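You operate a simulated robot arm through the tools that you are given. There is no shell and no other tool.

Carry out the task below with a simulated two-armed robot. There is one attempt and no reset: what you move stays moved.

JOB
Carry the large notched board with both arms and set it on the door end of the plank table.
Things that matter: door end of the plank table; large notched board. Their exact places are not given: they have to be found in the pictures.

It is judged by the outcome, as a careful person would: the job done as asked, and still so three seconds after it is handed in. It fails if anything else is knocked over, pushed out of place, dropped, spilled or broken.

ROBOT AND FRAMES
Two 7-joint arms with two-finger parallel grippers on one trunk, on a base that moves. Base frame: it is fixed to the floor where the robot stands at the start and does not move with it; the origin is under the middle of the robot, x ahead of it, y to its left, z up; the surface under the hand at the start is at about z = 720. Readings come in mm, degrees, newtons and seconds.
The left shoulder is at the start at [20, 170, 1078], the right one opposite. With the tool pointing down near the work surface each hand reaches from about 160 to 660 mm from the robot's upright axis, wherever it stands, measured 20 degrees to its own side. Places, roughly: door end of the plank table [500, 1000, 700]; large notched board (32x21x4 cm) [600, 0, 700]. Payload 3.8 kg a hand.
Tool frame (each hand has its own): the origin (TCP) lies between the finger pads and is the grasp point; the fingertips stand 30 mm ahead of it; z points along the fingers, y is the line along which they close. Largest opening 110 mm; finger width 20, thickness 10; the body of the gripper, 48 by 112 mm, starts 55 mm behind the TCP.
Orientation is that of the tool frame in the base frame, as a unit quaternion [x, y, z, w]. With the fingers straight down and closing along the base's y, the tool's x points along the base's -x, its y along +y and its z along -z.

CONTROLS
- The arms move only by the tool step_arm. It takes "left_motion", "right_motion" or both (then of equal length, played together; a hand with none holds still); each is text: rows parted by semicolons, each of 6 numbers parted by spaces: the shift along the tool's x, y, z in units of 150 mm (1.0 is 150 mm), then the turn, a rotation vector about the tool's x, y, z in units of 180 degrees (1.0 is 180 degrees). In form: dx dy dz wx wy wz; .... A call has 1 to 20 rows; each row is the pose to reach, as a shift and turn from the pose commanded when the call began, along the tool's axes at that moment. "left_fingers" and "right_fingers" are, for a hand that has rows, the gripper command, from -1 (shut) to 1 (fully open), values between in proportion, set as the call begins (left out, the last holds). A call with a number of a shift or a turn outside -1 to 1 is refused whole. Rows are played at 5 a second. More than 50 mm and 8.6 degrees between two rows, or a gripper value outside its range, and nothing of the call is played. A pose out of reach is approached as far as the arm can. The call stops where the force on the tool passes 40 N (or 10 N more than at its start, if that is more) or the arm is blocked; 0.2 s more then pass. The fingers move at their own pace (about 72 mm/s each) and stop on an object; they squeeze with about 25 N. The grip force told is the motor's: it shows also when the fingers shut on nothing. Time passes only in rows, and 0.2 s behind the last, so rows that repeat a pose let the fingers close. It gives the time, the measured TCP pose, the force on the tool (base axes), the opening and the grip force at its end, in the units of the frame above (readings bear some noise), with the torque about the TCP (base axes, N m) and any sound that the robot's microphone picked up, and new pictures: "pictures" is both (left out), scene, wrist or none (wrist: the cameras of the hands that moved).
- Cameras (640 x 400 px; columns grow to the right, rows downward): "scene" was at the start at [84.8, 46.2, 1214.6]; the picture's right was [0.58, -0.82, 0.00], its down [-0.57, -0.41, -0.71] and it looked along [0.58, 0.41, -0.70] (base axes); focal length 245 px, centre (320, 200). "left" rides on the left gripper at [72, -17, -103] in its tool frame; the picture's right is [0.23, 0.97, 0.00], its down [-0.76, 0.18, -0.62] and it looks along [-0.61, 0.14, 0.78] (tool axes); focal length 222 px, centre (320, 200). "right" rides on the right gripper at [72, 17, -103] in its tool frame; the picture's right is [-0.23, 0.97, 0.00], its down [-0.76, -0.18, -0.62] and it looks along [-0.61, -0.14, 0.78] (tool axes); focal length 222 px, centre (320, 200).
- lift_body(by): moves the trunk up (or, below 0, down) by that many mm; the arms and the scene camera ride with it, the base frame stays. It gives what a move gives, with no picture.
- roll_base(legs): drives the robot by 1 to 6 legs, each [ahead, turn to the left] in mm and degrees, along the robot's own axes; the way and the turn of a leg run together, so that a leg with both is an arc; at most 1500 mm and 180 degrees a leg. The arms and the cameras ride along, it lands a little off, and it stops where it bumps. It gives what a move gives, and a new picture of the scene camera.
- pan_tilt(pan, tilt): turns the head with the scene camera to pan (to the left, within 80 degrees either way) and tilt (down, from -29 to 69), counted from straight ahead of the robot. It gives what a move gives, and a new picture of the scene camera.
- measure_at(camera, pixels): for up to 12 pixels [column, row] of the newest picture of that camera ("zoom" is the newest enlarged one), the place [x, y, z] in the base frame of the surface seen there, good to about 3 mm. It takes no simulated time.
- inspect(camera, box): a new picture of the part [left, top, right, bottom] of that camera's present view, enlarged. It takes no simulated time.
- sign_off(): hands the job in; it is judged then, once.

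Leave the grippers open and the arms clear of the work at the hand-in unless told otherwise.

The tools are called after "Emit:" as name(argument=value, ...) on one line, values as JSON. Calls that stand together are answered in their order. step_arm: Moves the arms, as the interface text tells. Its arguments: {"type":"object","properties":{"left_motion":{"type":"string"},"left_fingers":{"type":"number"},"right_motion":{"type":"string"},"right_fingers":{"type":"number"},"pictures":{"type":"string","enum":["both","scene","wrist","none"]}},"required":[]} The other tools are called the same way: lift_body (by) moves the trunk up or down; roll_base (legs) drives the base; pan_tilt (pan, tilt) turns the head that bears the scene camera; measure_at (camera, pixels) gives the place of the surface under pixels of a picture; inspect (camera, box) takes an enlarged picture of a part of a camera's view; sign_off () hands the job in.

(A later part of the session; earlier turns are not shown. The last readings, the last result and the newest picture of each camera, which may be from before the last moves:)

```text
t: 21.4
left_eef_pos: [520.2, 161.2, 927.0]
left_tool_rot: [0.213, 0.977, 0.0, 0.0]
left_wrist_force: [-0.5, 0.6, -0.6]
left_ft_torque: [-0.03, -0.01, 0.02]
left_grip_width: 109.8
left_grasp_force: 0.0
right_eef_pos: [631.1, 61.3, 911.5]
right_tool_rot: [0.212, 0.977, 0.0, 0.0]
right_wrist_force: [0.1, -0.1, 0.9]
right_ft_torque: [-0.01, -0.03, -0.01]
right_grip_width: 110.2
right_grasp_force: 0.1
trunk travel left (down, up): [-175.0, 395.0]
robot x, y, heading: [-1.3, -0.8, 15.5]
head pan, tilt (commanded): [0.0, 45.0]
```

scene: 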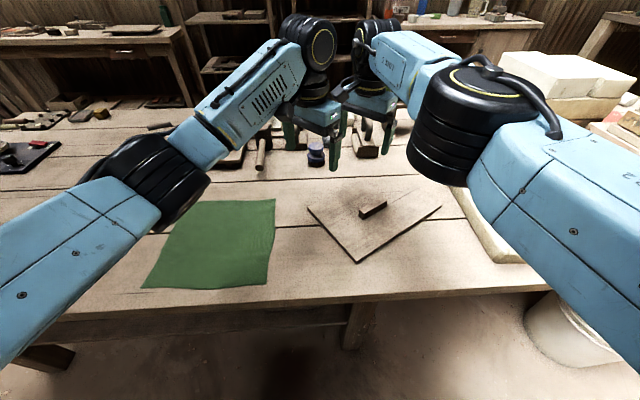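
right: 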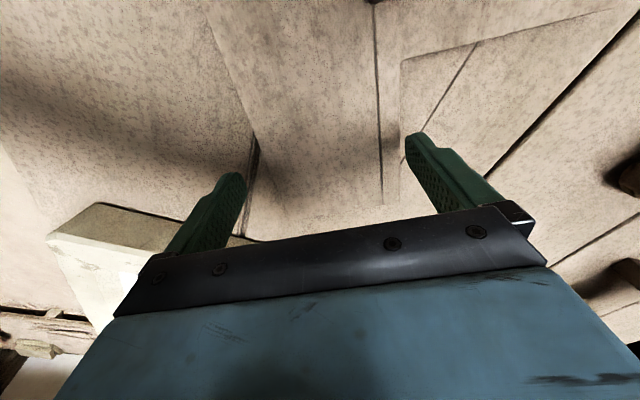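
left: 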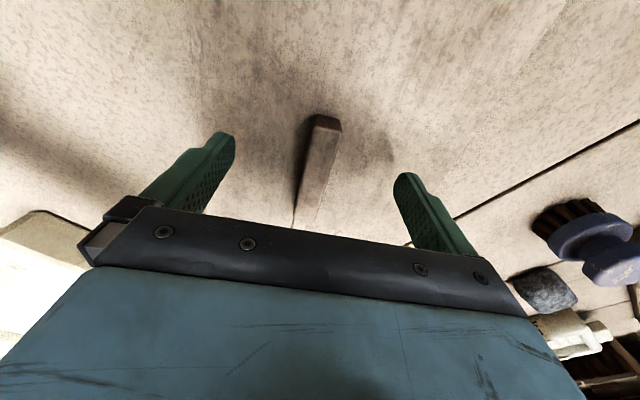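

Turn done (heading 15.5°). Now both hands move right to stand above bar and prong again, with 15.4° extra turn so the fingers stay square to the board.

Emit:
step_arm(left_motion="-0.11 -0.16 0.076 0 0 0.0171; -0.22 -0.319 0.152 0 0 0.0342; -0.33 -0.478 0.228 0 0 0.0514; -0.44 -0.638 0.304 0 0 0.0685; -0.548 -0.797 0.38 0 0 0.0856", right_motion="-0.085 -0.2 0.069 0 0 0.0171; -0.17 -0.4 0.137 0 0 0.0342; -0.254 -0.6 0.206 0 0 0.0514; -0.339 -0.8 0.274 0 0 0.0685; -0.424 -0.997 0.343 0 0 0.0856", pictures="both")

```text
t: 22.6
left_eef_pos: [538.0, 17.4, 875.2]
left_tool_rot: [0.342, 0.94, -0.003, 0.005]
left_wrist_force: [-0.4, -0.8, -1.6]
left_ft_torque: [0.02, -0.01, -0.02]
left_grip_width: 109.9
left_grasp_force: 0.0
left hand out of reach, approached as far as the arm can: row 5
right_eef_pos: [632.8, -106.0, 858.7]
right_tool_rot: [0.357, 0.934, 0.0, 0.0]
right_wrist_force: [-6.6, 8.1, 0.6]
right_ft_torque: [-0.67, -0.59, 0.05]
right_grip_width: 110.2
right_grasp_force: 0.0
right hand out of reach, approached as far as the arm can: row 1, 2, 3, 4
trunk travel left (down, up): [-175.0, 395.0]
robot x, y, heading: [-0.6, 1.3, 15.2]
head pan, tilt (commanded): [0.0, 45.0]
```

scene: 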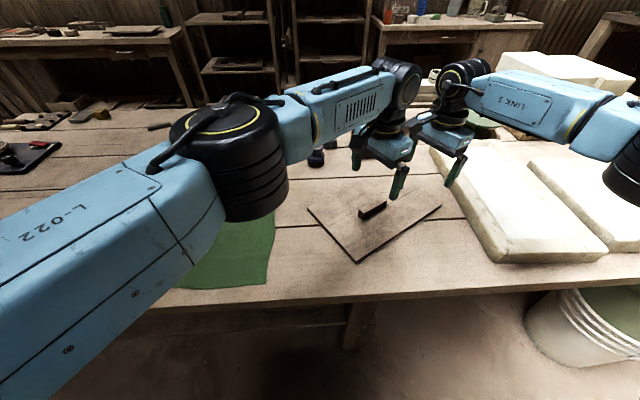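
right: 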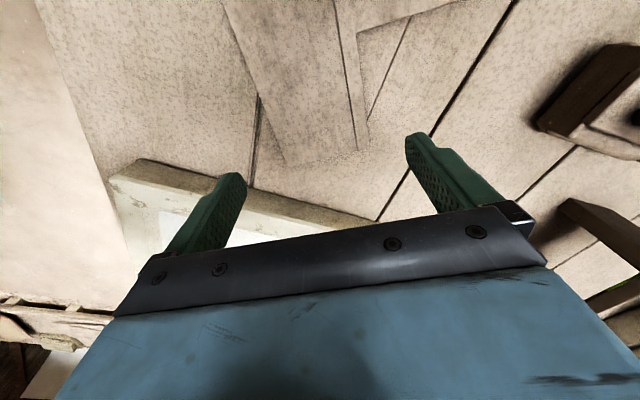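
left: 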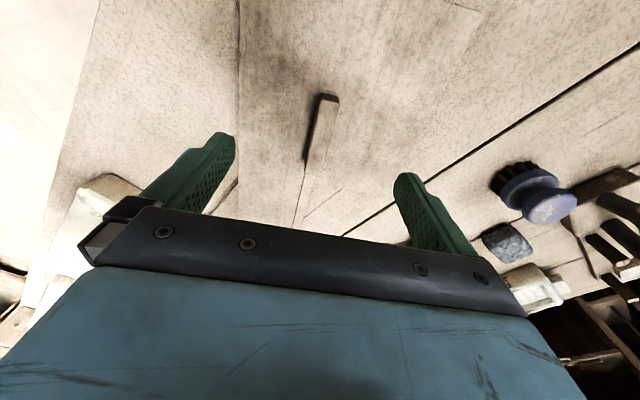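

The right wrist shows about 10 N sideways; it may be a motion transient. I hold still briefly and look closer.

Emit:
step_arm(right_motion="0 0 0 0 0 0; 0 0 0 0 0 0", pictures="none")

Emit:
inspect(camera="scene", box=[330, 30, 530, 230])

```text
t: 23.2
left_eef_pos: [538.8, 21.8, 874.4]
left_tool_rot: [0.342, 0.94, 0.0, 0.002]
left_wrist_force: [0.1, 0.4, 0.4]
left_ft_torque: [-0.02, -0.03, 0.0]
left_grip_width: 109.9
left_grasp_force: 0.1
right_eef_pos: [627.1, -101.2, 858.8]
right_tool_rot: [0.341, 0.94, -0.001, 0.0]
right_wrist_force: [-0.5, -0.2, 0.9]
right_ft_torque: [0.0, 0.01, -0.02]
right_grip_width: 110.2
right_grasp_force: 0.1
trunk travel left (down, up): [-175.0, 395.0]
robot x, y, heading: [-3.3, -3.3, 15.3]
head pan, tilt (commanded): [0.0, 45.0]
```

```text
2.00 times, centred on (430, 130) of scene
```

zoom: 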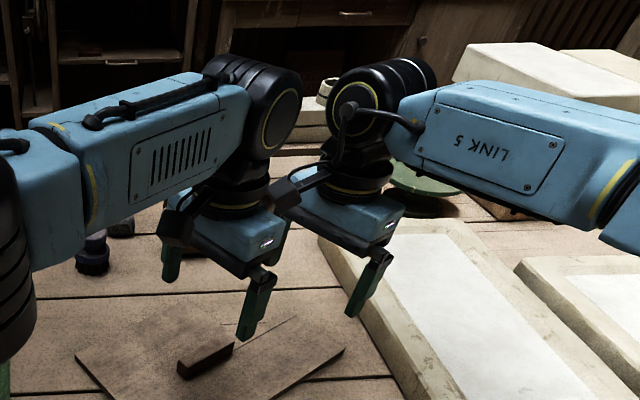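

The force was only a transient. The left hand was a few mm short of reach here, so I balance the two arms: a small base move, 25 mm ahead with 6° back to the right (hands are at z>829 at the tips, clear of all).

Emit:
roll_base(legs=[[25, -6]])

```text
t: 24.1
left_eef_pos: [561.4, -30.6, 873.7]
left_tool_rot: [0.391, 0.921, 0.0, 0.0]
left_wrist_force: [-1.4, 0.2, 0.2]
left_ft_torque: [0.05, 0.01, 0.03]
left_grip_width: 109.9
left_grasp_force: 0.1
right_eef_pos: [637.3, -159.8, 858.7]
right_tool_rot: [0.39, 0.921, 0.0, 0.0]
right_wrist_force: [0.3, 0.4, -1.0]
right_ft_torque: [0.03, 0.01, -0.04]
right_grip_width: 109.8
right_grasp_force: 0.0
trunk travel left (down, up): [-175.0, 395.0]
robot x, y, heading: [28.6, 6.4, 9.3]
head pan, tilt (commanded): [0.0, 45.0]
```

scene: 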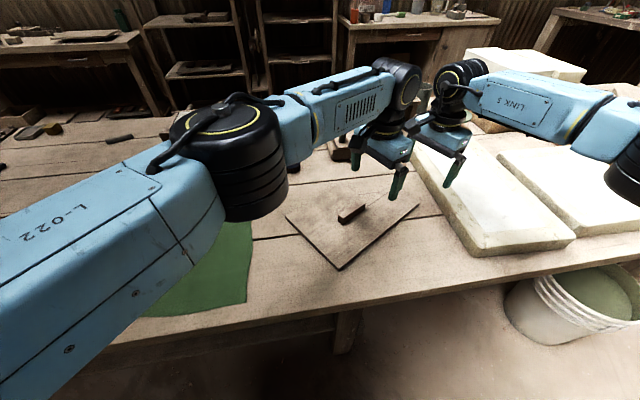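

Now at heading 9.3°, nearer. I bring both hands back over bar and prong with the turn corrected by −6°, and down to z≈800/785.

Emit:
step_arm(left_motion="0.11 0.049 0.05 0 0 -0.011; 0.219 0.097 0.1 0 0 -0.022; 0.328 0.146 0.2 0 0 -0.033; 0.328 0.146 0.35 0 0 -0.033; 0.328 0.146 0.49 0 0 -0.033; 0.328 0.146 0.49 0 0 -0.033", right_motion="0.107 0.066 0.05 0 0 -0.011; 0.214 0.131 0.1 0 0 -0.022; 0.321 0.197 0.2 0 0 -0.033; 0.321 0.197 0.35 0 0 -0.033; 0.321 0.197 0.49 0 0 -0.033; 0.321 0.197 0.49 0 0 -0.033", pictures="both")

```text
t: 25.5
left_eef_pos: [543.8, 20.7, 798.9]
left_tool_rot: [0.342, 0.94, -0.001, 0.002]
left_wrist_force: [-1.0, 0.1, -0.1]
left_ft_torque: [-0.01, -0.07, -0.01]
left_grip_width: 110.4
left_grasp_force: 0.0
right_eef_pos: [626.5, -106.2, 784.4]
right_tool_rot: [0.342, 0.94, -0.001, 0.0]
right_wrist_force: [0.7, -0.4, -0.4]
right_ft_torque: [-0.01, 0.0, -0.03]
right_grip_width: 109.9
right_grasp_force: 0.0
trunk travel left (down, up): [-175.0, 395.0]
robot x, y, heading: [25.0, 4.0, 9.2]
head pan, tilt (commanded): [0.0, 45.0]
```

scene: 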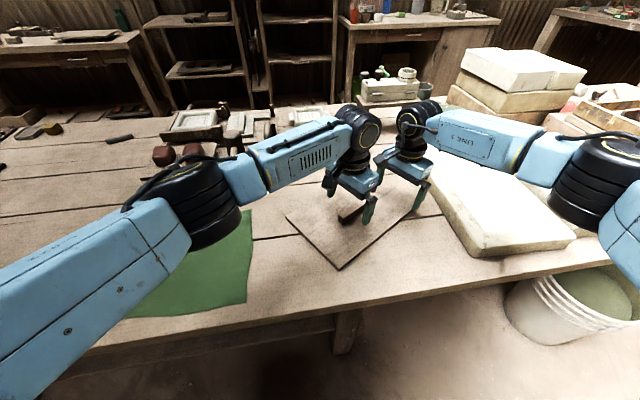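
right: 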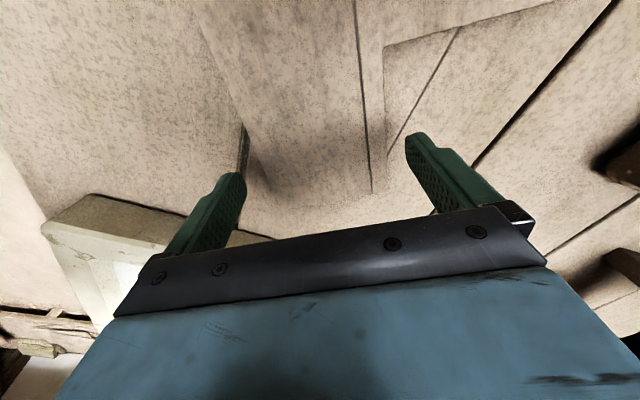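
left: 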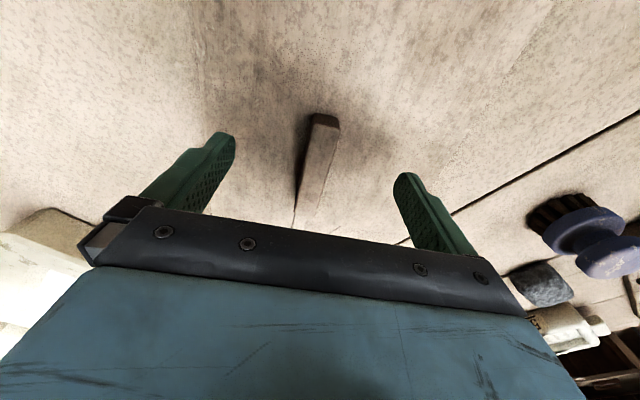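

Both hands are in reach now. I check the alignment in both wrist views before going down.

Emit:
inspect(camera="right", box=[190, 60, 440, 220])

Emit:
inspect(camera="left", box=[190, 80, 440, 240])

```text
2.50 times, centred on (315, 140) of right
```

zoom: 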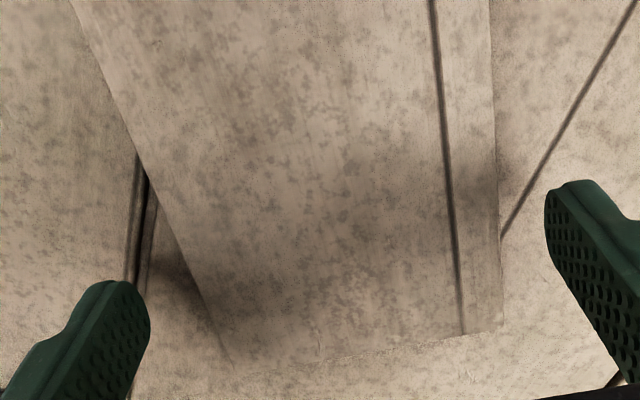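

```text
2.50 times, centred on (315, 160) of left
```

zoom: 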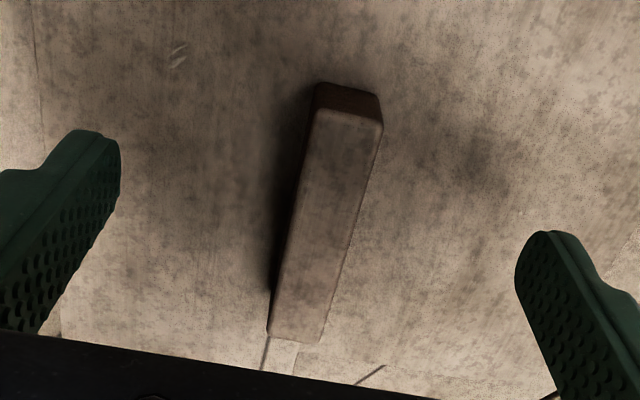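

Alignment is good: prong edges at about ±48.5 mm about my right TCP, bar centred within about 1 mm in the left. I descend: left to z≈766 (tips 4 mm above the plate), right to z≈753 (tips about 3 mm above the table).

Emit:
step_arm(left_motion="0 0 0.07 0 0 0; 0 0 0.14 0 0 0; 0 0 0.19 0 0 0; 0 0 0.22 0 0 0; 0 0 0.22 0 0 0", right_motion="0 0 0.07 0 0 0; 0 0 0.14 0 0 0; 0 0 0.18 0 0 0; 0 0 0.21 0 0 0; 0 0 0.21 0 0 0", pictures="both")

```text
t: 26.7
left_eef_pos: [542.5, 19.9, 766.7]
left_tool_rot: [0.343, 0.939, -0.001, 0.001]
left_wrist_force: [0.7, 0.7, 0.2]
left_ft_torque: [-0.03, 0.02, 0.02]
left_grip_width: 110.0
left_grasp_force: 0.0
right_eef_pos: [625.2, -104.7, 754.2]
right_tool_rot: [0.342, 0.94, 0.0, 0.0]
right_wrist_force: [-0.3, 0.0, -0.5]
right_ft_torque: [-0.02, 0.03, -0.01]
right_grip_width: 110.1
right_grasp_force: 0.0
trunk travel left (down, up): [-175.0, 395.0]
robot x, y, heading: [24.8, 2.4, 9.2]
head pan, tilt (commanded): [0.0, 45.0]
```

scene: 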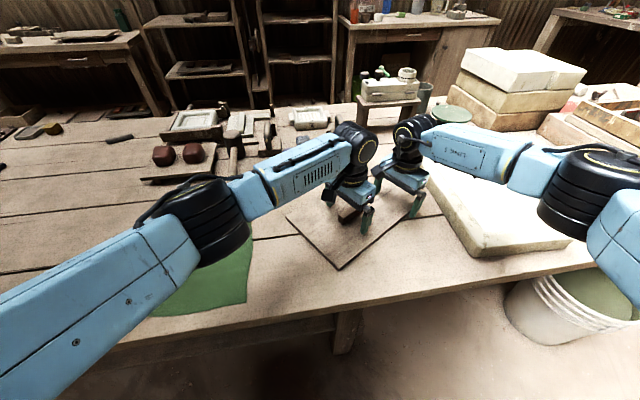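
right: 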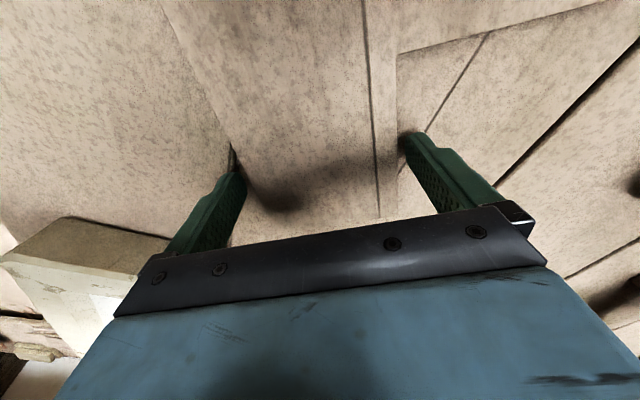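
left: 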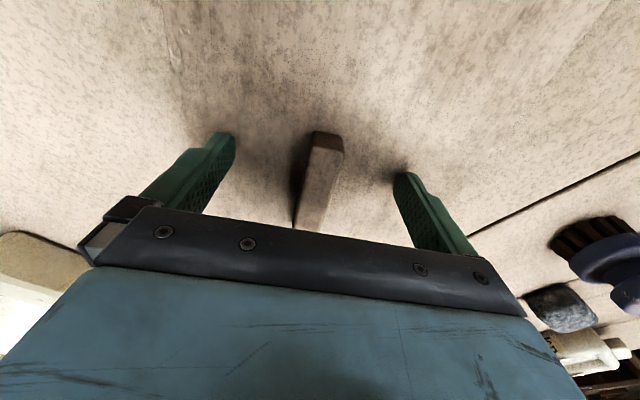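

No contact forces. I zoom on the right hand's fingertips to confirm they straddle the prong.

Emit:
inspect(camera="right", box=[190, 80, 440, 240])

```text
2.50 times, centred on (315, 160) of right
```

zoom: 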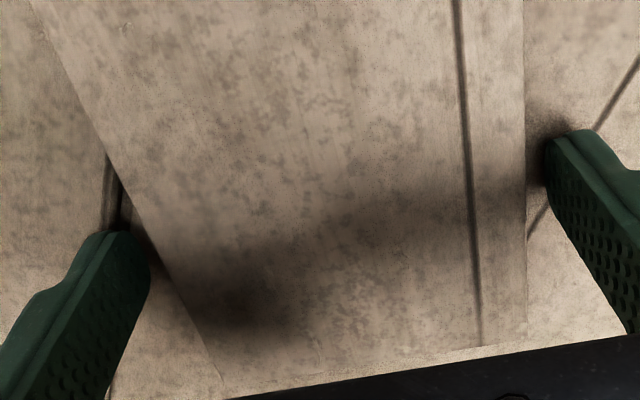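

The fingers straddle the prong on both sides. Now I close both grippers together.

Emit:
step_arm(left_motion="0 0 0 0 0 0; 0 0 0 0 0 0; 0 0 0 0 0 0; 0 0 0 0 0 0; 0 0 0 0 0 0; 0 0 0 0 0 0", right_motion="0 0 0 0 0 0; 0 0 0 0 0 0; 0 0 0 0 0 0; 0 0 0 0 0 0; 0 0 0 0 0 0; 0 0 0 0 0 0", left_fingers=-1, right_fingers=-1, pictures="wrist")

```text
t: 28.1
left_eef_pos: [543.6, 21.2, 765.7]
left_tool_rot: [0.343, 0.939, -0.001, 0.002]
left_wrist_force: [1.3, 0.2, 0.3]
left_ft_torque: [0.01, 0.0, -0.09]
left_grip_width: 19.7
left_grasp_force: 25.3
right_eef_pos: [626.0, -106.3, 753.5]
right_tool_rot: [0.342, 0.94, 0.0, 0.0]
right_wrist_force: [0.2, -0.6, -0.7]
right_ft_torque: [0.23, -0.28, 0.09]
right_grip_width: 97.9
right_grasp_force: 24.4
trunk travel left (down, up): [-175.0, 395.0]
robot x, y, heading: [30.6, 3.1, 9.2]
head pan, tilt (commanded): [0.0, 45.0]
```

right: 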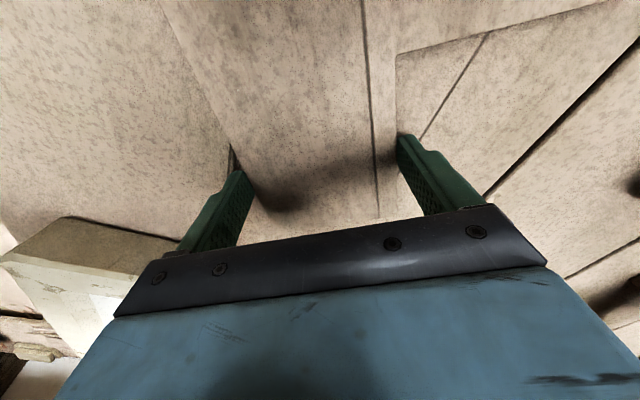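
left: 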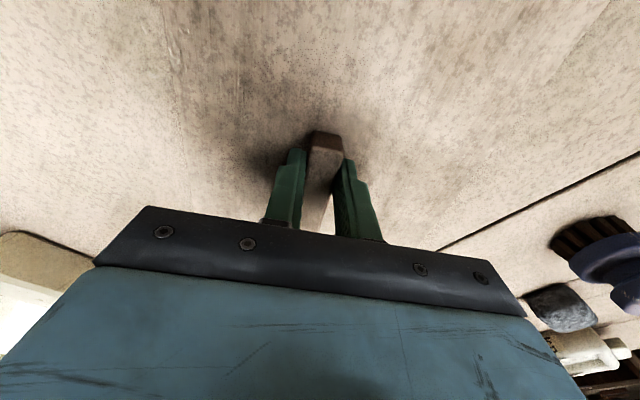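

Both grips hold: bar 19.7 mm, prong 97.9 mm, about 25 N each. I lift with the trunk by 25 mm to test.

Emit:
lift_body(by=25)

Emit:
step_arm(left_motion="0 0 0 0 0 0; 0 0 0 0 0 0", right_motion="0 0 0 0 0 0; 0 0 0 0 0 0", pictures="both")

```text
t: 28.8
left_eef_pos: [543.8, 19.4, 792.2]
left_tool_rot: [0.343, 0.939, 0.0, 0.001]
left_wrist_force: [0.3, 0.2, -3.0]
left_ft_torque: [-0.06, -0.03, -0.09]
left_grip_width: 19.8
left_grasp_force: 25.0
right_eef_pos: [625.0, -104.9, 778.9]
right_tool_rot: [0.341, 0.94, 0.0, -0.001]
right_wrist_force: [0.1, 0.8, -0.8]
right_ft_torque: [-0.02, 0.02, 0.13]
right_grip_width: 97.8
right_grasp_force: 24.6
trunk travel left (down, up): [-200.0, 370.0]
robot x, y, heading: [26.7, 3.4, 9.1]
head pan, tilt (commanded): [0.0, 45.0]
```

```text
t: 29.4
left_eef_pos: [542.7, 21.7, 790.5]
left_tool_rot: [0.343, 0.939, -0.001, 0.002]
left_wrist_force: [-0.1, -0.5, -2.6]
left_ft_torque: [-0.05, 0.02, -0.12]
left_grip_width: 19.8
left_grasp_force: 25.2
right_eef_pos: [625.1, -104.4, 778.4]
right_tool_rot: [0.342, 0.94, -0.001, -0.001]
right_wrist_force: [0.1, 0.1, -1.1]
right_ft_torque: [-0.07, 0.0, 0.12]
right_grip_width: 97.8
right_grasp_force: 25.0
trunk travel left (down, up): [-200.0, 370.0]
robot x, y, heading: [25.8, 6.2, 9.2]
head pan, tilt (commanded): [0.0, 45.0]
```

scene: 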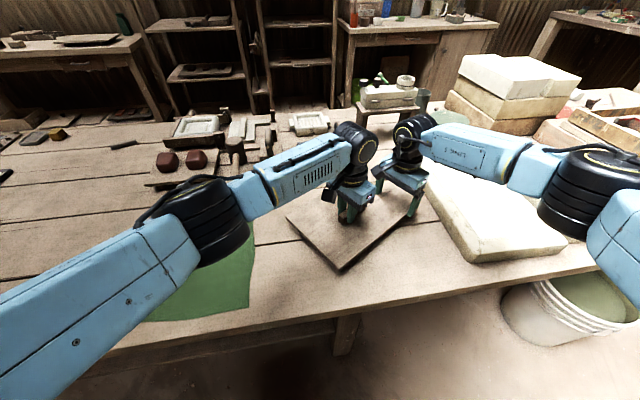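
right: 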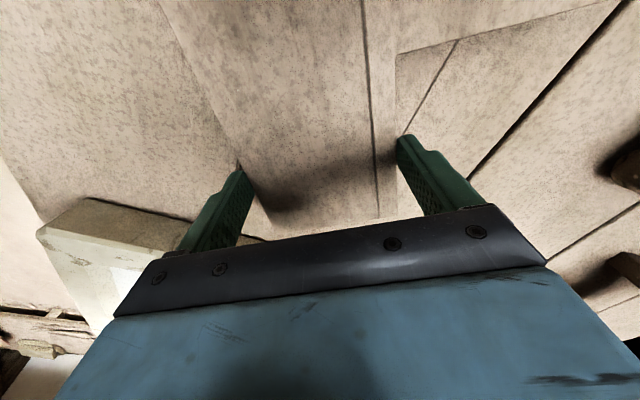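
left: 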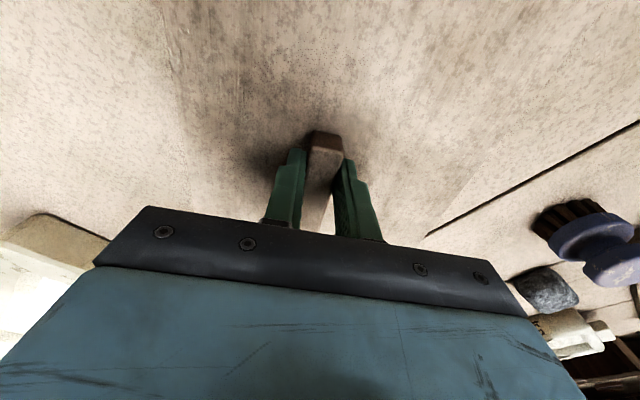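

The board is up and level in both hands (total load about 4 N). I lift the trunk another 260 mm so it clears everything on the table (tallest thing at about z=855).

Emit:
lift_body(by=260)

Emit:
pan_tilt(pan=0, tilt=40)

```text
t: 32.1
left_eef_pos: [542.9, 20.0, 1051.8]
left_tool_rot: [0.343, 0.939, 0.0, 0.002]
left_wrist_force: [-0.5, -0.5, -2.6]
left_ft_torque: [-0.03, -0.03, -0.11]
left_grip_width: 19.8
left_grasp_force: 25.1
right_eef_pos: [625.5, -104.8, 1040.0]
right_tool_rot: [0.342, 0.94, -0.001, 0.0]
right_wrist_force: [1.5, 0.8, -0.6]
right_ft_torque: [0.03, 0.03, 0.04]
right_grip_width: 98.1
right_grasp_force: 24.6
trunk travel left (down, up): [-460.0, 110.0]
robot x, y, heading: [24.8, 6.8, 9.0]
head pan, tilt (commanded): [0.0, 45.0]
```

```text
t: 32.7
left_eef_pos: [542.6, 20.3, 1051.4]
left_tool_rot: [0.343, 0.939, 0.0, 0.001]
left_wrist_force: [-0.5, -0.5, -2.2]
left_ft_torque: [-0.05, 0.01, -0.09]
left_grip_width: 20.0
left_grasp_force: 25.0
right_eef_pos: [626.4, -104.5, 1039.2]
right_tool_rot: [0.342, 0.94, -0.001, 0.0]
right_wrist_force: [0.0, 0.4, -1.1]
right_ft_torque: [-0.06, 0.01, 0.06]
right_grip_width: 97.6
right_grasp_force: 25.4
trunk travel left (down, up): [-460.0, 110.0]
robot x, y, heading: [21.1, 5.6, 9.2]
head pan, tilt (commanded): [0.0, 40.0]
```

scene: 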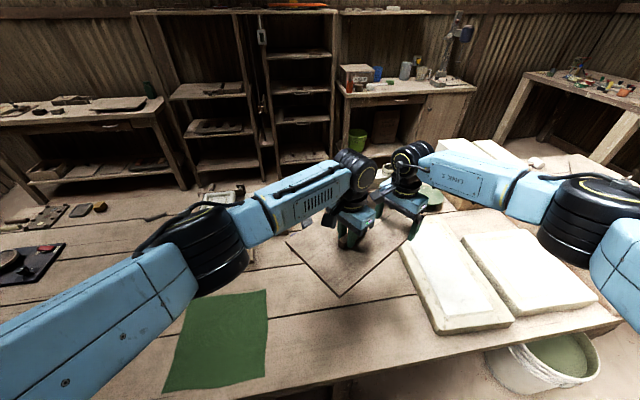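

The board is high and steady. I back away 100 mm, then turn left to face along the table toward the door.

Emit:
roll_base(legs=[[-100, 0], [0, 98.5]])

```text
t: 38.0
left_eef_pos: [-166.4, 499.6, 1051.5]
left_tool_rot: [-0.489, 0.872, 0.001, 0.001]
left_wrist_force: [1.7, -0.5, -4.3]
left_ft_torque: [-0.04, -0.02, -0.05]
left_grip_width: 19.5
left_grasp_force: 24.7
right_eef_pos: [-55.1, 600.0, 1039.2]
right_tool_rot: [-0.49, 0.872, 0.0, 0.001]
right_wrist_force: [-1.4, 0.9, 0.1]
right_ft_torque: [0.03, 0.01, -0.19]
right_grip_width: 97.8
right_grasp_force: 24.9
trunk travel left (down, up): [-460.0, 110.0]
robot x, y, heading: [-75.5, -11.0, 107.6]
head pan, tilt (commanded): [0.0, 40.0]
```

scene: 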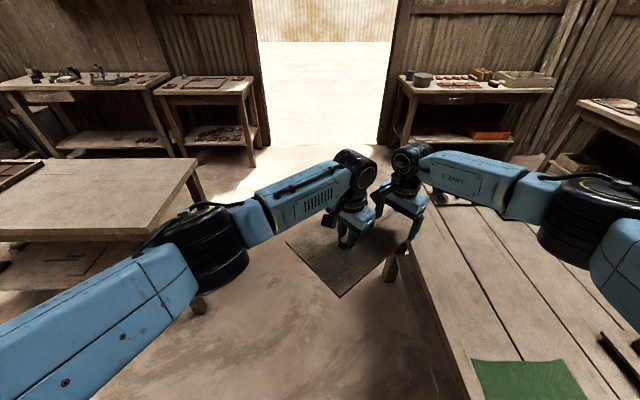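

Turned. There's another table on the left of the aisle. I measure it, its leg, and the plank table's edge to check the aisle.

Emit:
measure_at(camera="scene", pixels=[[197, 162], [170, 232], [100, 232], [20, 235], [199, 300], [200, 205], [415, 265], [440, 330], [470, 390], [405, 245], [250, 330], [330, 330]])

Emit:
inspect(camera="scene", box=[380, 130, 640, 330])

```text
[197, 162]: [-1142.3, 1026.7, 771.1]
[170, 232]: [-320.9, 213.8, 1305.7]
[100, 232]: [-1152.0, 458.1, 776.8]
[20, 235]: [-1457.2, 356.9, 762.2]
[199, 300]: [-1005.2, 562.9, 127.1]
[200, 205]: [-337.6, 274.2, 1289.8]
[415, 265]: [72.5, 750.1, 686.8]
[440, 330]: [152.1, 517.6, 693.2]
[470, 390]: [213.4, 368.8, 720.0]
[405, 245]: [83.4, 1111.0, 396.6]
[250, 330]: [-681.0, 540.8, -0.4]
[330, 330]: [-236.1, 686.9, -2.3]
```

```text
2.00 times, centred on (510, 230) of scene
```

zoom: 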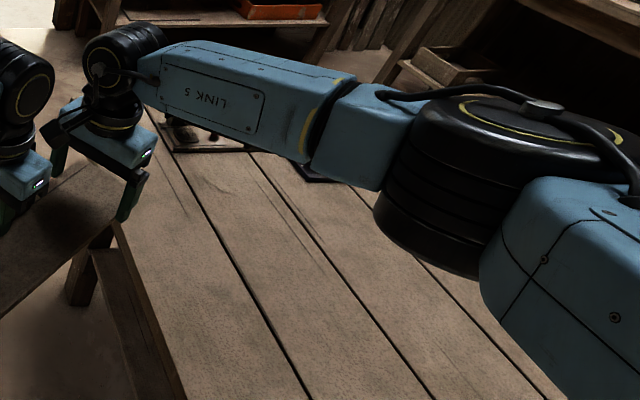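

The aisle is clear (other table's leg is about 700 mm off my path). The board's middle rides about 553 mm ahead and 94 mm right of my axis. I drive 834 mm along the table and turn right to face it squarely.

Emit:
roll_base(legs=[[834, 0], [0, -89.6]])

```text
t: 46.4
left_eef_pos: [172.9, 893.6, 1051.3]
left_tool_rot: [0.266, 0.964, 0.0, 0.001]
left_wrist_force: [-1.1, -0.4, -2.7]
left_ft_torque: [-0.05, 0.02, -0.09]
left_grip_width: 19.8
left_grasp_force: 25.1
right_eef_pos: [274.7, 783.7, 1038.4]
right_tool_rot: [0.266, 0.964, 0.001, 0.0]
right_wrist_force: [1.3, 0.5, -2.2]
right_ft_torque: [-0.07, -0.03, -0.15]
right_grip_width: 97.7
right_grasp_force: 25.2
trunk travel left (down, up): [-460.0, 110.0]
robot x, y, heading: [-335.9, 800.6, 18.3]
head pan, tilt (commanded): [0.0, 40.0]
```

scene: 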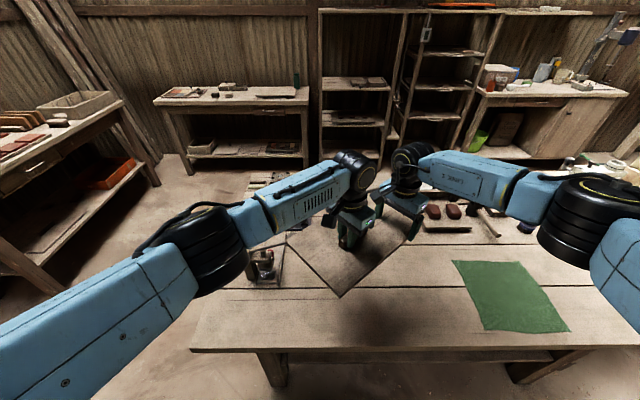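

I face the table at the door end. I measure the table's front edge, legs, lower beam, and the press near (265,265).

Emit:
measure_at(camera="scene", pixels=[[195, 347], [300, 347], [400, 345], [500, 343], [600, 342], [272, 375], [420, 357], [520, 375], [262, 252], [285, 285], [250, 285], [212, 300]])

Emit:
pan_tilt(pan=15, tilt=60)

```text
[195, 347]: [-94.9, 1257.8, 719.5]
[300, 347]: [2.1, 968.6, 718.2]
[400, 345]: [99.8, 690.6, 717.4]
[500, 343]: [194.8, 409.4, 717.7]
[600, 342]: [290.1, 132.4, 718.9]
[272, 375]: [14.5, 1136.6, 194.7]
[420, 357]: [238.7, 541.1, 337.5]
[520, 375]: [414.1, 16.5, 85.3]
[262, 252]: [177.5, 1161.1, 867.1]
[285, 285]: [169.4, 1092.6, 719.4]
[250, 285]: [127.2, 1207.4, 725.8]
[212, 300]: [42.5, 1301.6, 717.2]
```

```text
t: 47.2
left_eef_pos: [174.8, 894.6, 1050.8]
left_tool_rot: [0.266, 0.964, 0.0, 0.001]
left_wrist_force: [0.1, -0.2, -2.6]
left_ft_torque: [-0.07, -0.06, -0.02]
left_grip_width: 19.5
left_grasp_force: 25.1
right_eef_pos: [276.4, 783.9, 1038.0]
right_tool_rot: [0.267, 0.964, -0.001, 0.0]
right_wrist_force: [0.9, 0.7, -1.6]
right_ft_torque: [-0.09, -0.06, -0.03]
right_grip_width: 97.8
right_grasp_force: 25.0
trunk travel left (down, up): [-460.0, 110.0]
robot x, y, heading: [-336.6, 798.1, 18.4]
head pan, tilt (commanded): [15.0, 60.0]
```

scene: 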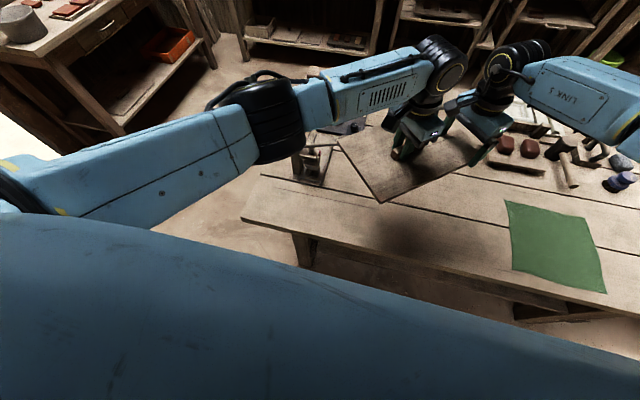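

I can see the press at (315,160) and the black tray behind the board near (345,128). I zoom to measure them precisely against where the board will land.

Emit:
inspect(camera="scene", box=[280, 90, 480, 215])

```text
3.20 times, centred on (380, 152) of scene
```

zoom: 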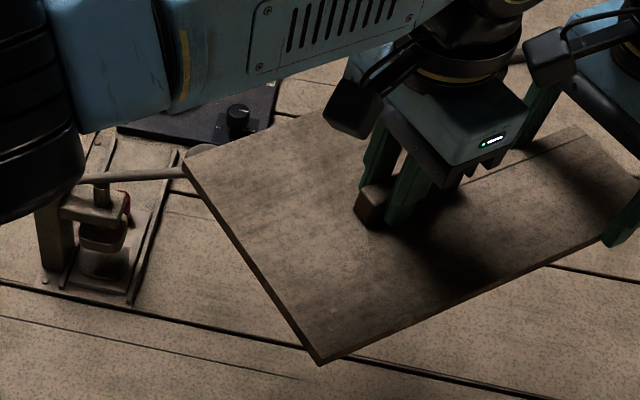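

Emit:
measure_at(camera="zoom", pixels=[[100, 178], [140, 176], [178, 173], [205, 150], [130, 300], [178, 160], [235, 145], [268, 120], [120, 128], [155, 240], [170, 175], [60, 200]])

Emit:
measure_at(camera="zoom", pixels=[[320, 362], [186, 162], [300, 115], [575, 128], [639, 180], [605, 240], [370, 200], [280, 90], [275, 130], [235, 115]])

```text
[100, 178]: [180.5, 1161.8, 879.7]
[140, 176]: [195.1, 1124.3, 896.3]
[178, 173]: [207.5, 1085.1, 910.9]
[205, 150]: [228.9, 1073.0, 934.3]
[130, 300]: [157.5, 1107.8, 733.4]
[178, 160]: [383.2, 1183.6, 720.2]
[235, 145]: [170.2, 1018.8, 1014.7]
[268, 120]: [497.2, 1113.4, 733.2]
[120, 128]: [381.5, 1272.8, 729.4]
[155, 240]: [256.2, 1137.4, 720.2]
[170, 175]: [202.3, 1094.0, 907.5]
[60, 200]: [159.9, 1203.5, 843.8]
```

```text
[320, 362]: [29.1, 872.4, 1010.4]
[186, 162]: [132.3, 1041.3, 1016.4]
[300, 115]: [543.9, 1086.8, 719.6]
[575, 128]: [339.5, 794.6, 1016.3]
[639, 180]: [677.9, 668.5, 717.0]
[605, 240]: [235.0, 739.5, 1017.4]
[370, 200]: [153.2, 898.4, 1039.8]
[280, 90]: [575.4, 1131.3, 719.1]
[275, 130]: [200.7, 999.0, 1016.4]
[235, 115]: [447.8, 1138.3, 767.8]
```

The press has a lever reaching up toward the board's side, ending near [229,1073,935]. My left forearm could pass over it when lowered, so I measure the forearm's and elbow's undersides now.

Emit:
measure_at(camera="zoom", pixels=[[110, 122], [180, 100], [250, 80], [300, 68], [380, 38], [20, 215], [60, 195], [130, 60], [50, 100], [430, 90], [345, 120]])

Emit:
measure_at(camera="scene", pixels=[[260, 95], [270, 120], [270, 158], [290, 155], [300, 110], [330, 125], [410, 105], [440, 60], [350, 90], [250, 130]])

```text
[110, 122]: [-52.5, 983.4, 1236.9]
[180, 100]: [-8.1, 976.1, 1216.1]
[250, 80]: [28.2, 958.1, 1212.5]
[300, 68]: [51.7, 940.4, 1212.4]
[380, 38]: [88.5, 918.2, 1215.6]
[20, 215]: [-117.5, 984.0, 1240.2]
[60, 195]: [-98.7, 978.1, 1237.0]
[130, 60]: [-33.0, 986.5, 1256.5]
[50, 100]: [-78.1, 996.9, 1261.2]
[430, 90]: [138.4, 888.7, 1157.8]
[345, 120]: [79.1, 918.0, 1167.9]
```

```text
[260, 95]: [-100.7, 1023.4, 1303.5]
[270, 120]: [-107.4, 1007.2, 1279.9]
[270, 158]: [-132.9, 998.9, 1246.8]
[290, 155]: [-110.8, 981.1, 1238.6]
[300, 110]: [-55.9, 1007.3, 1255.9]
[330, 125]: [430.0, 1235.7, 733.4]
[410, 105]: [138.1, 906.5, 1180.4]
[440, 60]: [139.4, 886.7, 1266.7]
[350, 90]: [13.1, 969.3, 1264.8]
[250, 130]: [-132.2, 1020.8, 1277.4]
```

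The lever tops out near z≈940, and my left forearm's underside would be at about 928 when lowered. So I'll instead come in from a spot further along, turned about 14° left of square, which keeps the forearm clear of the lever. First I raise the board a bit more, then turn toward the door, reverse 215 mm and look at the press again.

Emit:
lift_body(by=60)

Emit:
roll_base(legs=[[0, 90.5], [-215, 0]])

Emit:
pan_tilt(pan=-50, tilt=35)

```text
t: 48.2
left_eef_pos: [174.9, 895.3, 1112.6]
left_tool_rot: [0.267, 0.964, -0.001, 0.001]
left_wrist_force: [-0.4, 0.0, -3.0]
left_ft_torque: [-0.06, -0.03, -0.08]
left_grip_width: 19.2
left_grasp_force: 24.6
right_eef_pos: [275.8, 782.9, 1099.7]
right_tool_rot: [0.267, 0.964, 0.0, -0.001]
right_wrist_force: [0.3, 1.2, -1.1]
right_ft_torque: [-0.09, -0.06, -0.02]
right_grip_width: 97.5
right_grasp_force: 25.2
trunk travel left (down, up): [-520.0, 50.0]
robot x, y, heading: [-334.2, 796.3, 18.2]
head pan, tilt (commanded): [15.0, 60.0]
```

```text
t: 53.7
left_eef_pos: [-372.1, 1102.1, 1110.9]
left_tool_rot: [-0.501, 0.866, 0.001, 0.001]
left_wrist_force: [1.3, -1.2, -4.1]
left_ft_torque: [0.04, -0.07, -0.1]
left_grip_width: 19.8
left_grasp_force: 25.1
right_eef_pos: [-263.7, 1205.4, 1098.6]
right_tool_rot: [-0.502, 0.865, 0.0, 0.0]
right_wrist_force: [-1.0, 0.3, -0.3]
right_ft_torque: [0.03, 0.01, -0.08]
right_grip_width: 97.8
right_grasp_force: 24.6
trunk travel left (down, up): [-520.0, 50.0]
robot x, y, heading: [-262.9, 593.3, 109.5]
head pan, tilt (commanded): [15.0, 60.0]
```

scene: 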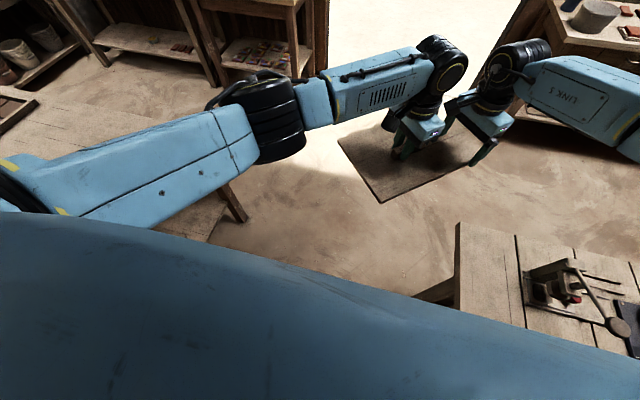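

```text
t: 55.1
left_eef_pos: [-371.5, 1102.3, 1111.0]
left_tool_rot: [-0.501, 0.865, 0.0, 0.001]
left_wrist_force: [0.6, -0.4, -3.0]
left_ft_torque: [0.04, -0.07, -0.08]
left_grip_width: 19.9
left_grasp_force: 24.8
right_eef_pos: [-264.3, 1206.7, 1098.2]
right_tool_rot: [-0.502, 0.865, 0.001, 0.0]
right_wrist_force: [-1.0, -1.2, -2.7]
right_ft_torque: [0.07, -0.06, -0.03]
right_grip_width: 97.7
right_grasp_force: 24.8
trunk travel left (down, up): [-520.0, 50.0]
robot x, y, heading: [-263.9, 595.2, 109.4]
head pan, tilt (commanded): [-50.0, 35.0]
```

scene: 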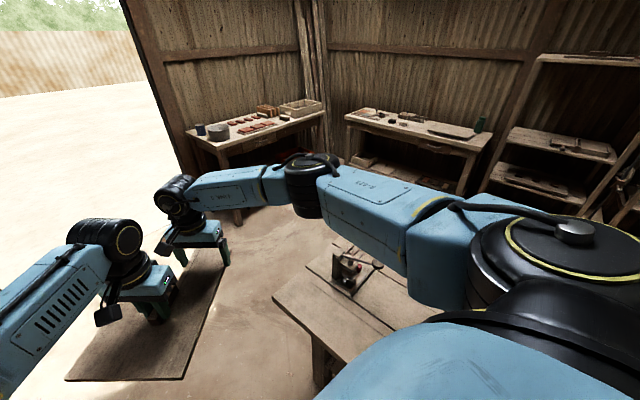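

The lever's round end is visible now near (378,264). I zoom and measure it.

Emit:
inspect(camera="scene", box=[310, 230, 410, 300])

```text
5.71 times, centred on (360, 265) of scene
```

zoom: 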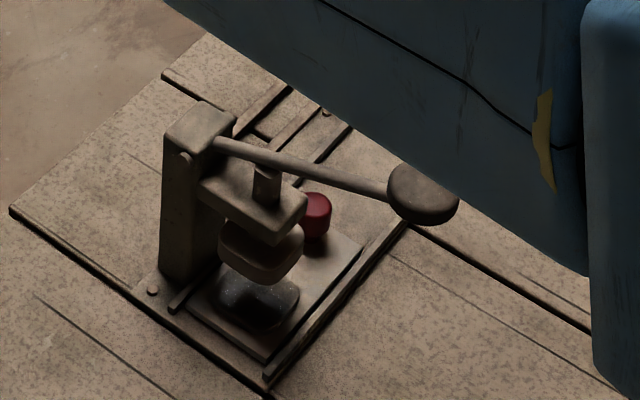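

Emit:
measure_at(camera="zoom", pixels=[[420, 195], [455, 205], [390, 185], [425, 222], [440, 190], [340, 175], [250, 150], [195, 115], [268, 380], [400, 225], [165, 75], [355, 250]])

```text
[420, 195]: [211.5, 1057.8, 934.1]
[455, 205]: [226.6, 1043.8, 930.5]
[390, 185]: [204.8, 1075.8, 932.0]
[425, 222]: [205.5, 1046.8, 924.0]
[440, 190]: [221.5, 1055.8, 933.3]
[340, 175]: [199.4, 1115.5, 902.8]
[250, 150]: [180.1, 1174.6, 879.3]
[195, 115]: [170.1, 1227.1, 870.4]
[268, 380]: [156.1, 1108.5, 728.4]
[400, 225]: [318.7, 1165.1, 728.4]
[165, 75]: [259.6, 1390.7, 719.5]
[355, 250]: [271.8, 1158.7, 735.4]
```

The lever's disc end is centred near [216,1058], radius about 22 mm, top z≈936. I now measure my left forearm's far side to get a true clearance.

Emit:
pan_tilt(pan=10, tilt=45)

```text
t: 56.4
left_eef_pos: [-372.8, 1102.6, 1112.2]
left_tool_rot: [-0.501, 0.865, 0.0, 0.001]
left_wrist_force: [0.4, -0.4, -2.5]
left_ft_torque: [0.03, -0.03, -0.05]
left_grip_width: 20.0
left_grasp_force: 25.1
right_eef_pos: [-263.5, 1206.2, 1099.3]
right_tool_rot: [-0.502, 0.865, 0.001, 0.0]
right_wrist_force: [-0.8, 0.8, -1.3]
right_ft_torque: [0.01, -0.11, -0.06]
right_grip_width: 97.4
right_grasp_force: 25.0
trunk travel left (down, up): [-520.0, 50.0]
robot x, y, heading: [-265.5, 593.7, 109.3]
head pan, tilt (commanded): [10.0, 45.0]
```

scene: 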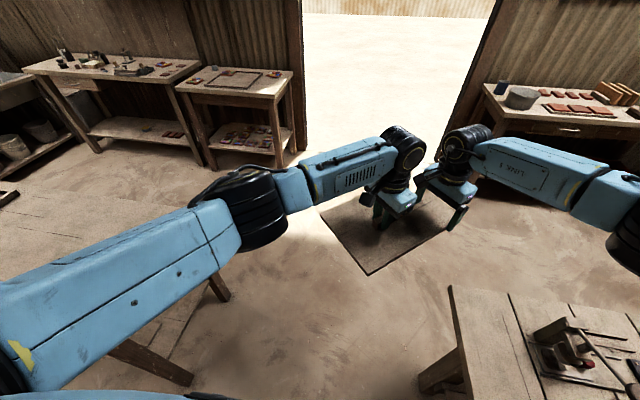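

Emit:
inspect(camera="scene", box=[180, 110, 430, 270])

```text
2.50 times, centred on (305, 190) of scene
```

zoom: 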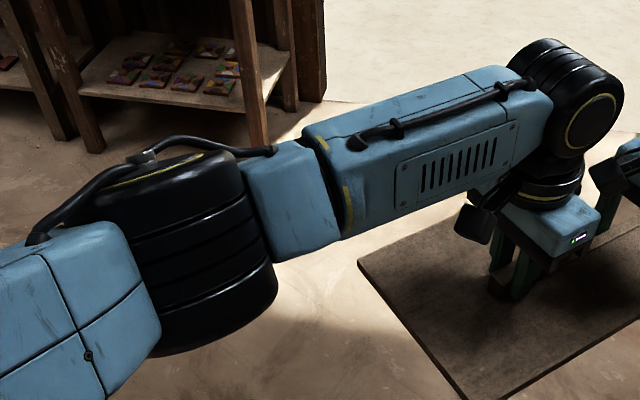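

Emit:
measure_at(camera="zoom", pixels=[[312, 128], [400, 96], [490, 69], [370, 145], [440, 122], [345, 237], [430, 207], [250, 165], [275, 255], [130, 180], [215, 345], [272, 290]])

```text
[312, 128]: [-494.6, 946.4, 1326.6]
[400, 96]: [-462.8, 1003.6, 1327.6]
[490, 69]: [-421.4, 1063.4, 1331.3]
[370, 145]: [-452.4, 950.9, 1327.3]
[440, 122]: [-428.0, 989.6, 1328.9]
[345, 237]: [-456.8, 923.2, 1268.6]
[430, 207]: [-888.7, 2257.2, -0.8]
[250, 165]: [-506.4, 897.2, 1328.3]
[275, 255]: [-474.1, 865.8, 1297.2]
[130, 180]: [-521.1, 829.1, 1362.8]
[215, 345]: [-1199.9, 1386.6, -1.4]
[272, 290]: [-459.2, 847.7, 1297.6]
```

Good: the forearm is slimmer than feared; with a 14° turn there is about 35 mm clearance to the lever and over 30 mm board-to-lever. I move 10 mm ahead and turn right 76.4° to face the table at that angle.

Emit:
roll_base(legs=[[10, 0], [0, -76.4]])

```text
t: 60.5
left_eef_pos: [203.3, 819.3, 1110.6]
left_tool_rot: [0.151, 0.988, 0.001, 0.0]
left_wrist_force: [-0.2, 0.1, -2.3]
left_ft_torque: [-0.02, 0.03, -0.11]
left_grip_width: 19.4
left_grasp_force: 24.9
right_eef_pos: [330.1, 734.4, 1099.2]
right_tool_rot: [0.151, 0.988, 0.0, 0.0]
right_wrist_force: [1.3, 0.3, -0.6]
right_ft_torque: [-0.05, -0.11, -0.06]
right_grip_width: 97.8
right_grasp_force: 25.0
trunk travel left (down, up): [-520.0, 50.0]
robot x, y, heading: [-271.2, 605.8, 31.7]
head pan, tilt (commanded): [10.0, 45.0]
```

scene: 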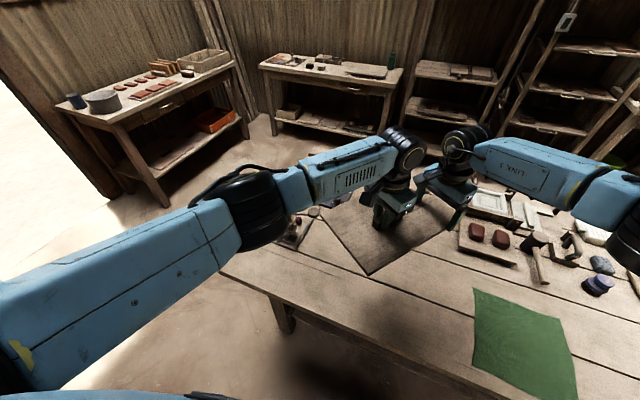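

Heading 31.7°, 377 mm from the edge line. I drive ahead 150 mm first, then check.

Emit:
roll_base(legs=[[150, 0]])

```text
t: 61.8
left_eef_pos: [331.8, 897.4, 1110.8]
left_tool_rot: [0.152, 0.988, 0.0, 0.001]
left_wrist_force: [-0.3, 0.7, -3.0]
left_ft_torque: [-0.05, 0.01, -0.01]
left_grip_width: 19.8
left_grasp_force: 24.6
right_eef_pos: [456.7, 812.8, 1099.2]
right_tool_rot: [0.15, 0.989, 0.0, -0.001]
right_wrist_force: [0.7, 1.0, -1.4]
right_ft_torque: [-0.07, -0.07, -0.04]
right_grip_width: 97.8
right_grasp_force: 24.8
trunk travel left (down, up): [-520.0, 50.0]
robot x, y, heading: [-140.2, 686.9, 32.0]
head pan, tilt (commanded): [10.0, 45.0]
```

scene: 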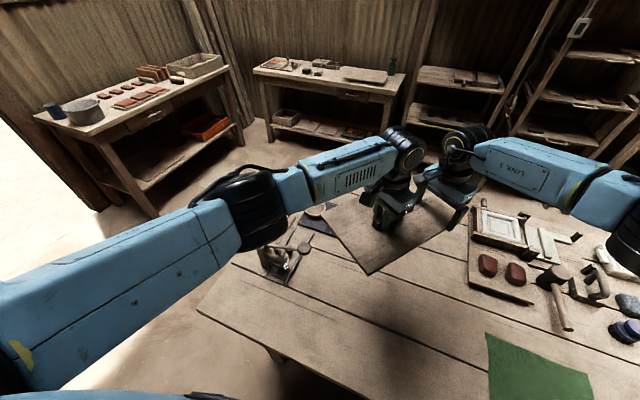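

I verify the table's front edge and leg from here before the last few centimetres.

Emit:
measure_at(camera="scene", pixels=[[200, 310], [240, 335], [290, 362], [340, 388], [272, 355], [278, 362], [283, 258], [305, 247], [315, 222], [262, 270], [325, 235], [300, 240]])

Emit:
inspect(camera="scene", box=[220, 160, 480, 330])

```text
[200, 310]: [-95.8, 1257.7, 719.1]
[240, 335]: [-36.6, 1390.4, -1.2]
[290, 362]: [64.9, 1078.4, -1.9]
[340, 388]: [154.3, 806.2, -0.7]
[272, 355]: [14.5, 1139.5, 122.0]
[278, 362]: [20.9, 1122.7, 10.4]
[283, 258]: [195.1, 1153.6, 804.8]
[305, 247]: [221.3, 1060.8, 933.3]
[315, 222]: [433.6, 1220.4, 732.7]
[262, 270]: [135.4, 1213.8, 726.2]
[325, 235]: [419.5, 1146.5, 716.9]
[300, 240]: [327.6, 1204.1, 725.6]
```

```text
2.35 times, centred on (350, 245) of scene
```

zoom: 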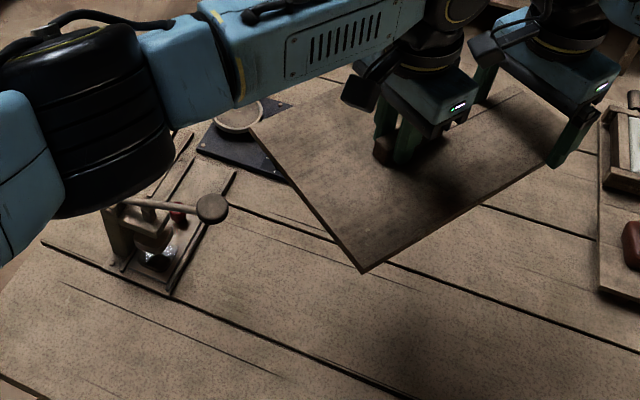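

All matches. I drive the last 36 mm.

Emit:
roll_base(legs=[[36, 0]])

```text
t: 62.7
left_eef_pos: [360.7, 915.6, 1111.9]
left_tool_rot: [0.151, 0.989, 0.0, 0.002]
left_wrist_force: [0.2, -0.7, -2.8]
left_ft_torque: [-0.02, -0.04, 0.02]
left_grip_width: 19.5
left_grasp_force: 25.5
right_eef_pos: [486.3, 831.1, 1098.7]
right_tool_rot: [0.151, 0.989, -0.001, 0.0]
right_wrist_force: [-1.4, 0.5, -1.3]
right_ft_torque: [-0.11, -0.13, -0.03]
right_grip_width: 97.5
right_grasp_force: 25.1
trunk travel left (down, up): [-520.0, 50.0]
robot x, y, heading: [-108.7, 701.6, 31.7]
head pan, tilt (commanded): [10.0, 45.0]
```

scene: 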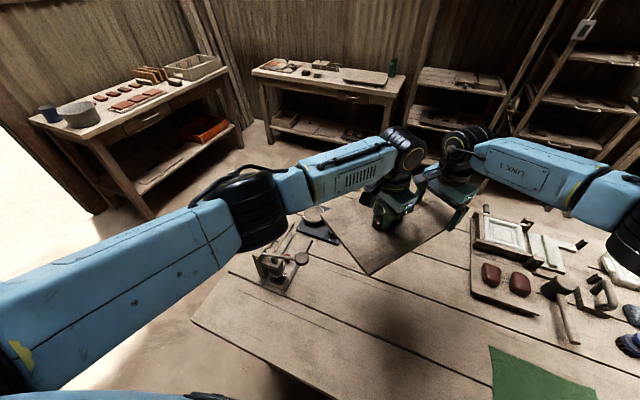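

I'm in place; the board's middle is over about [411, 912], over free planks, with clearance to press lever and tray. I lower the trunk in stages, first 230 mm, then check.

Emit:
lift_body(by=-230)

Emit:
pan_tilt(pan=12, tilt=48)

Emit:
inspect(camera="scene", box=[210, 130, 480, 310])

```text
t: 65.1
left_eef_pos: [361.0, 916.5, 881.3]
left_tool_rot: [0.15, 0.989, -0.001, 0.001]
left_wrist_force: [0.2, -0.1, -2.9]
left_ft_torque: [-0.03, -0.03, -0.07]
left_grip_width: 19.8
left_grasp_force: 24.0
right_eef_pos: [486.9, 832.7, 867.6]
right_tool_rot: [0.15, 0.989, 0.001, 0.0]
right_wrist_force: [-0.4, -0.3, -1.6]
right_ft_torque: [-0.03, -0.07, -0.04]
right_grip_width: 97.5
right_grasp_force: 25.1
trunk travel left (down, up): [-290.0, 280.0]
robot x, y, heading: [-113.9, 701.3, 31.8]
head pan, tilt (commanded): [10.0, 45.0]
```

```text
t: 65.8
left_eef_pos: [362.4, 916.3, 881.4]
left_tool_rot: [0.15, 0.989, -0.001, 0.001]
left_wrist_force: [0.6, -0.6, -2.3]
left_ft_torque: [-0.03, -0.06, -0.08]
left_grip_width: 19.6
left_grasp_force: 25.2
right_eef_pos: [486.3, 831.8, 867.7]
right_tool_rot: [0.151, 0.989, 0.0, 0.0]
right_wrist_force: [0.1, 1.0, -1.1]
right_ft_torque: [-0.04, -0.02, -0.02]
right_grip_width: 97.3
right_grasp_force: 25.0
trunk travel left (down, up): [-290.0, 280.0]
robot x, y, heading: [-111.0, 702.9, 31.8]
head pan, tilt (commanded): [12.0, 48.0]
```

scene: 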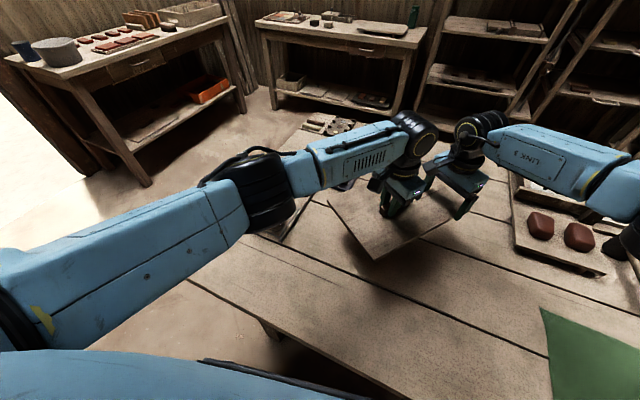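

```text
2.22 times, centred on (345, 220) of scene
```

zoom: 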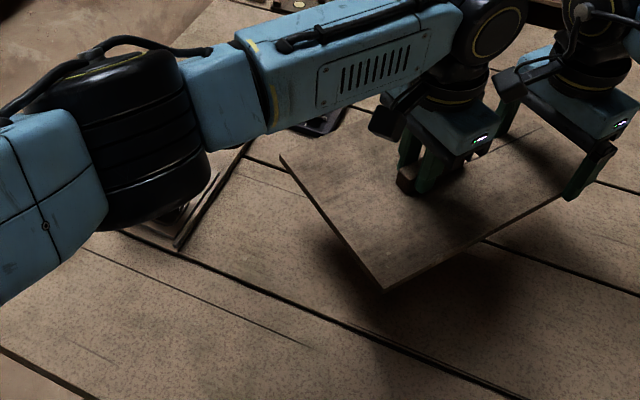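

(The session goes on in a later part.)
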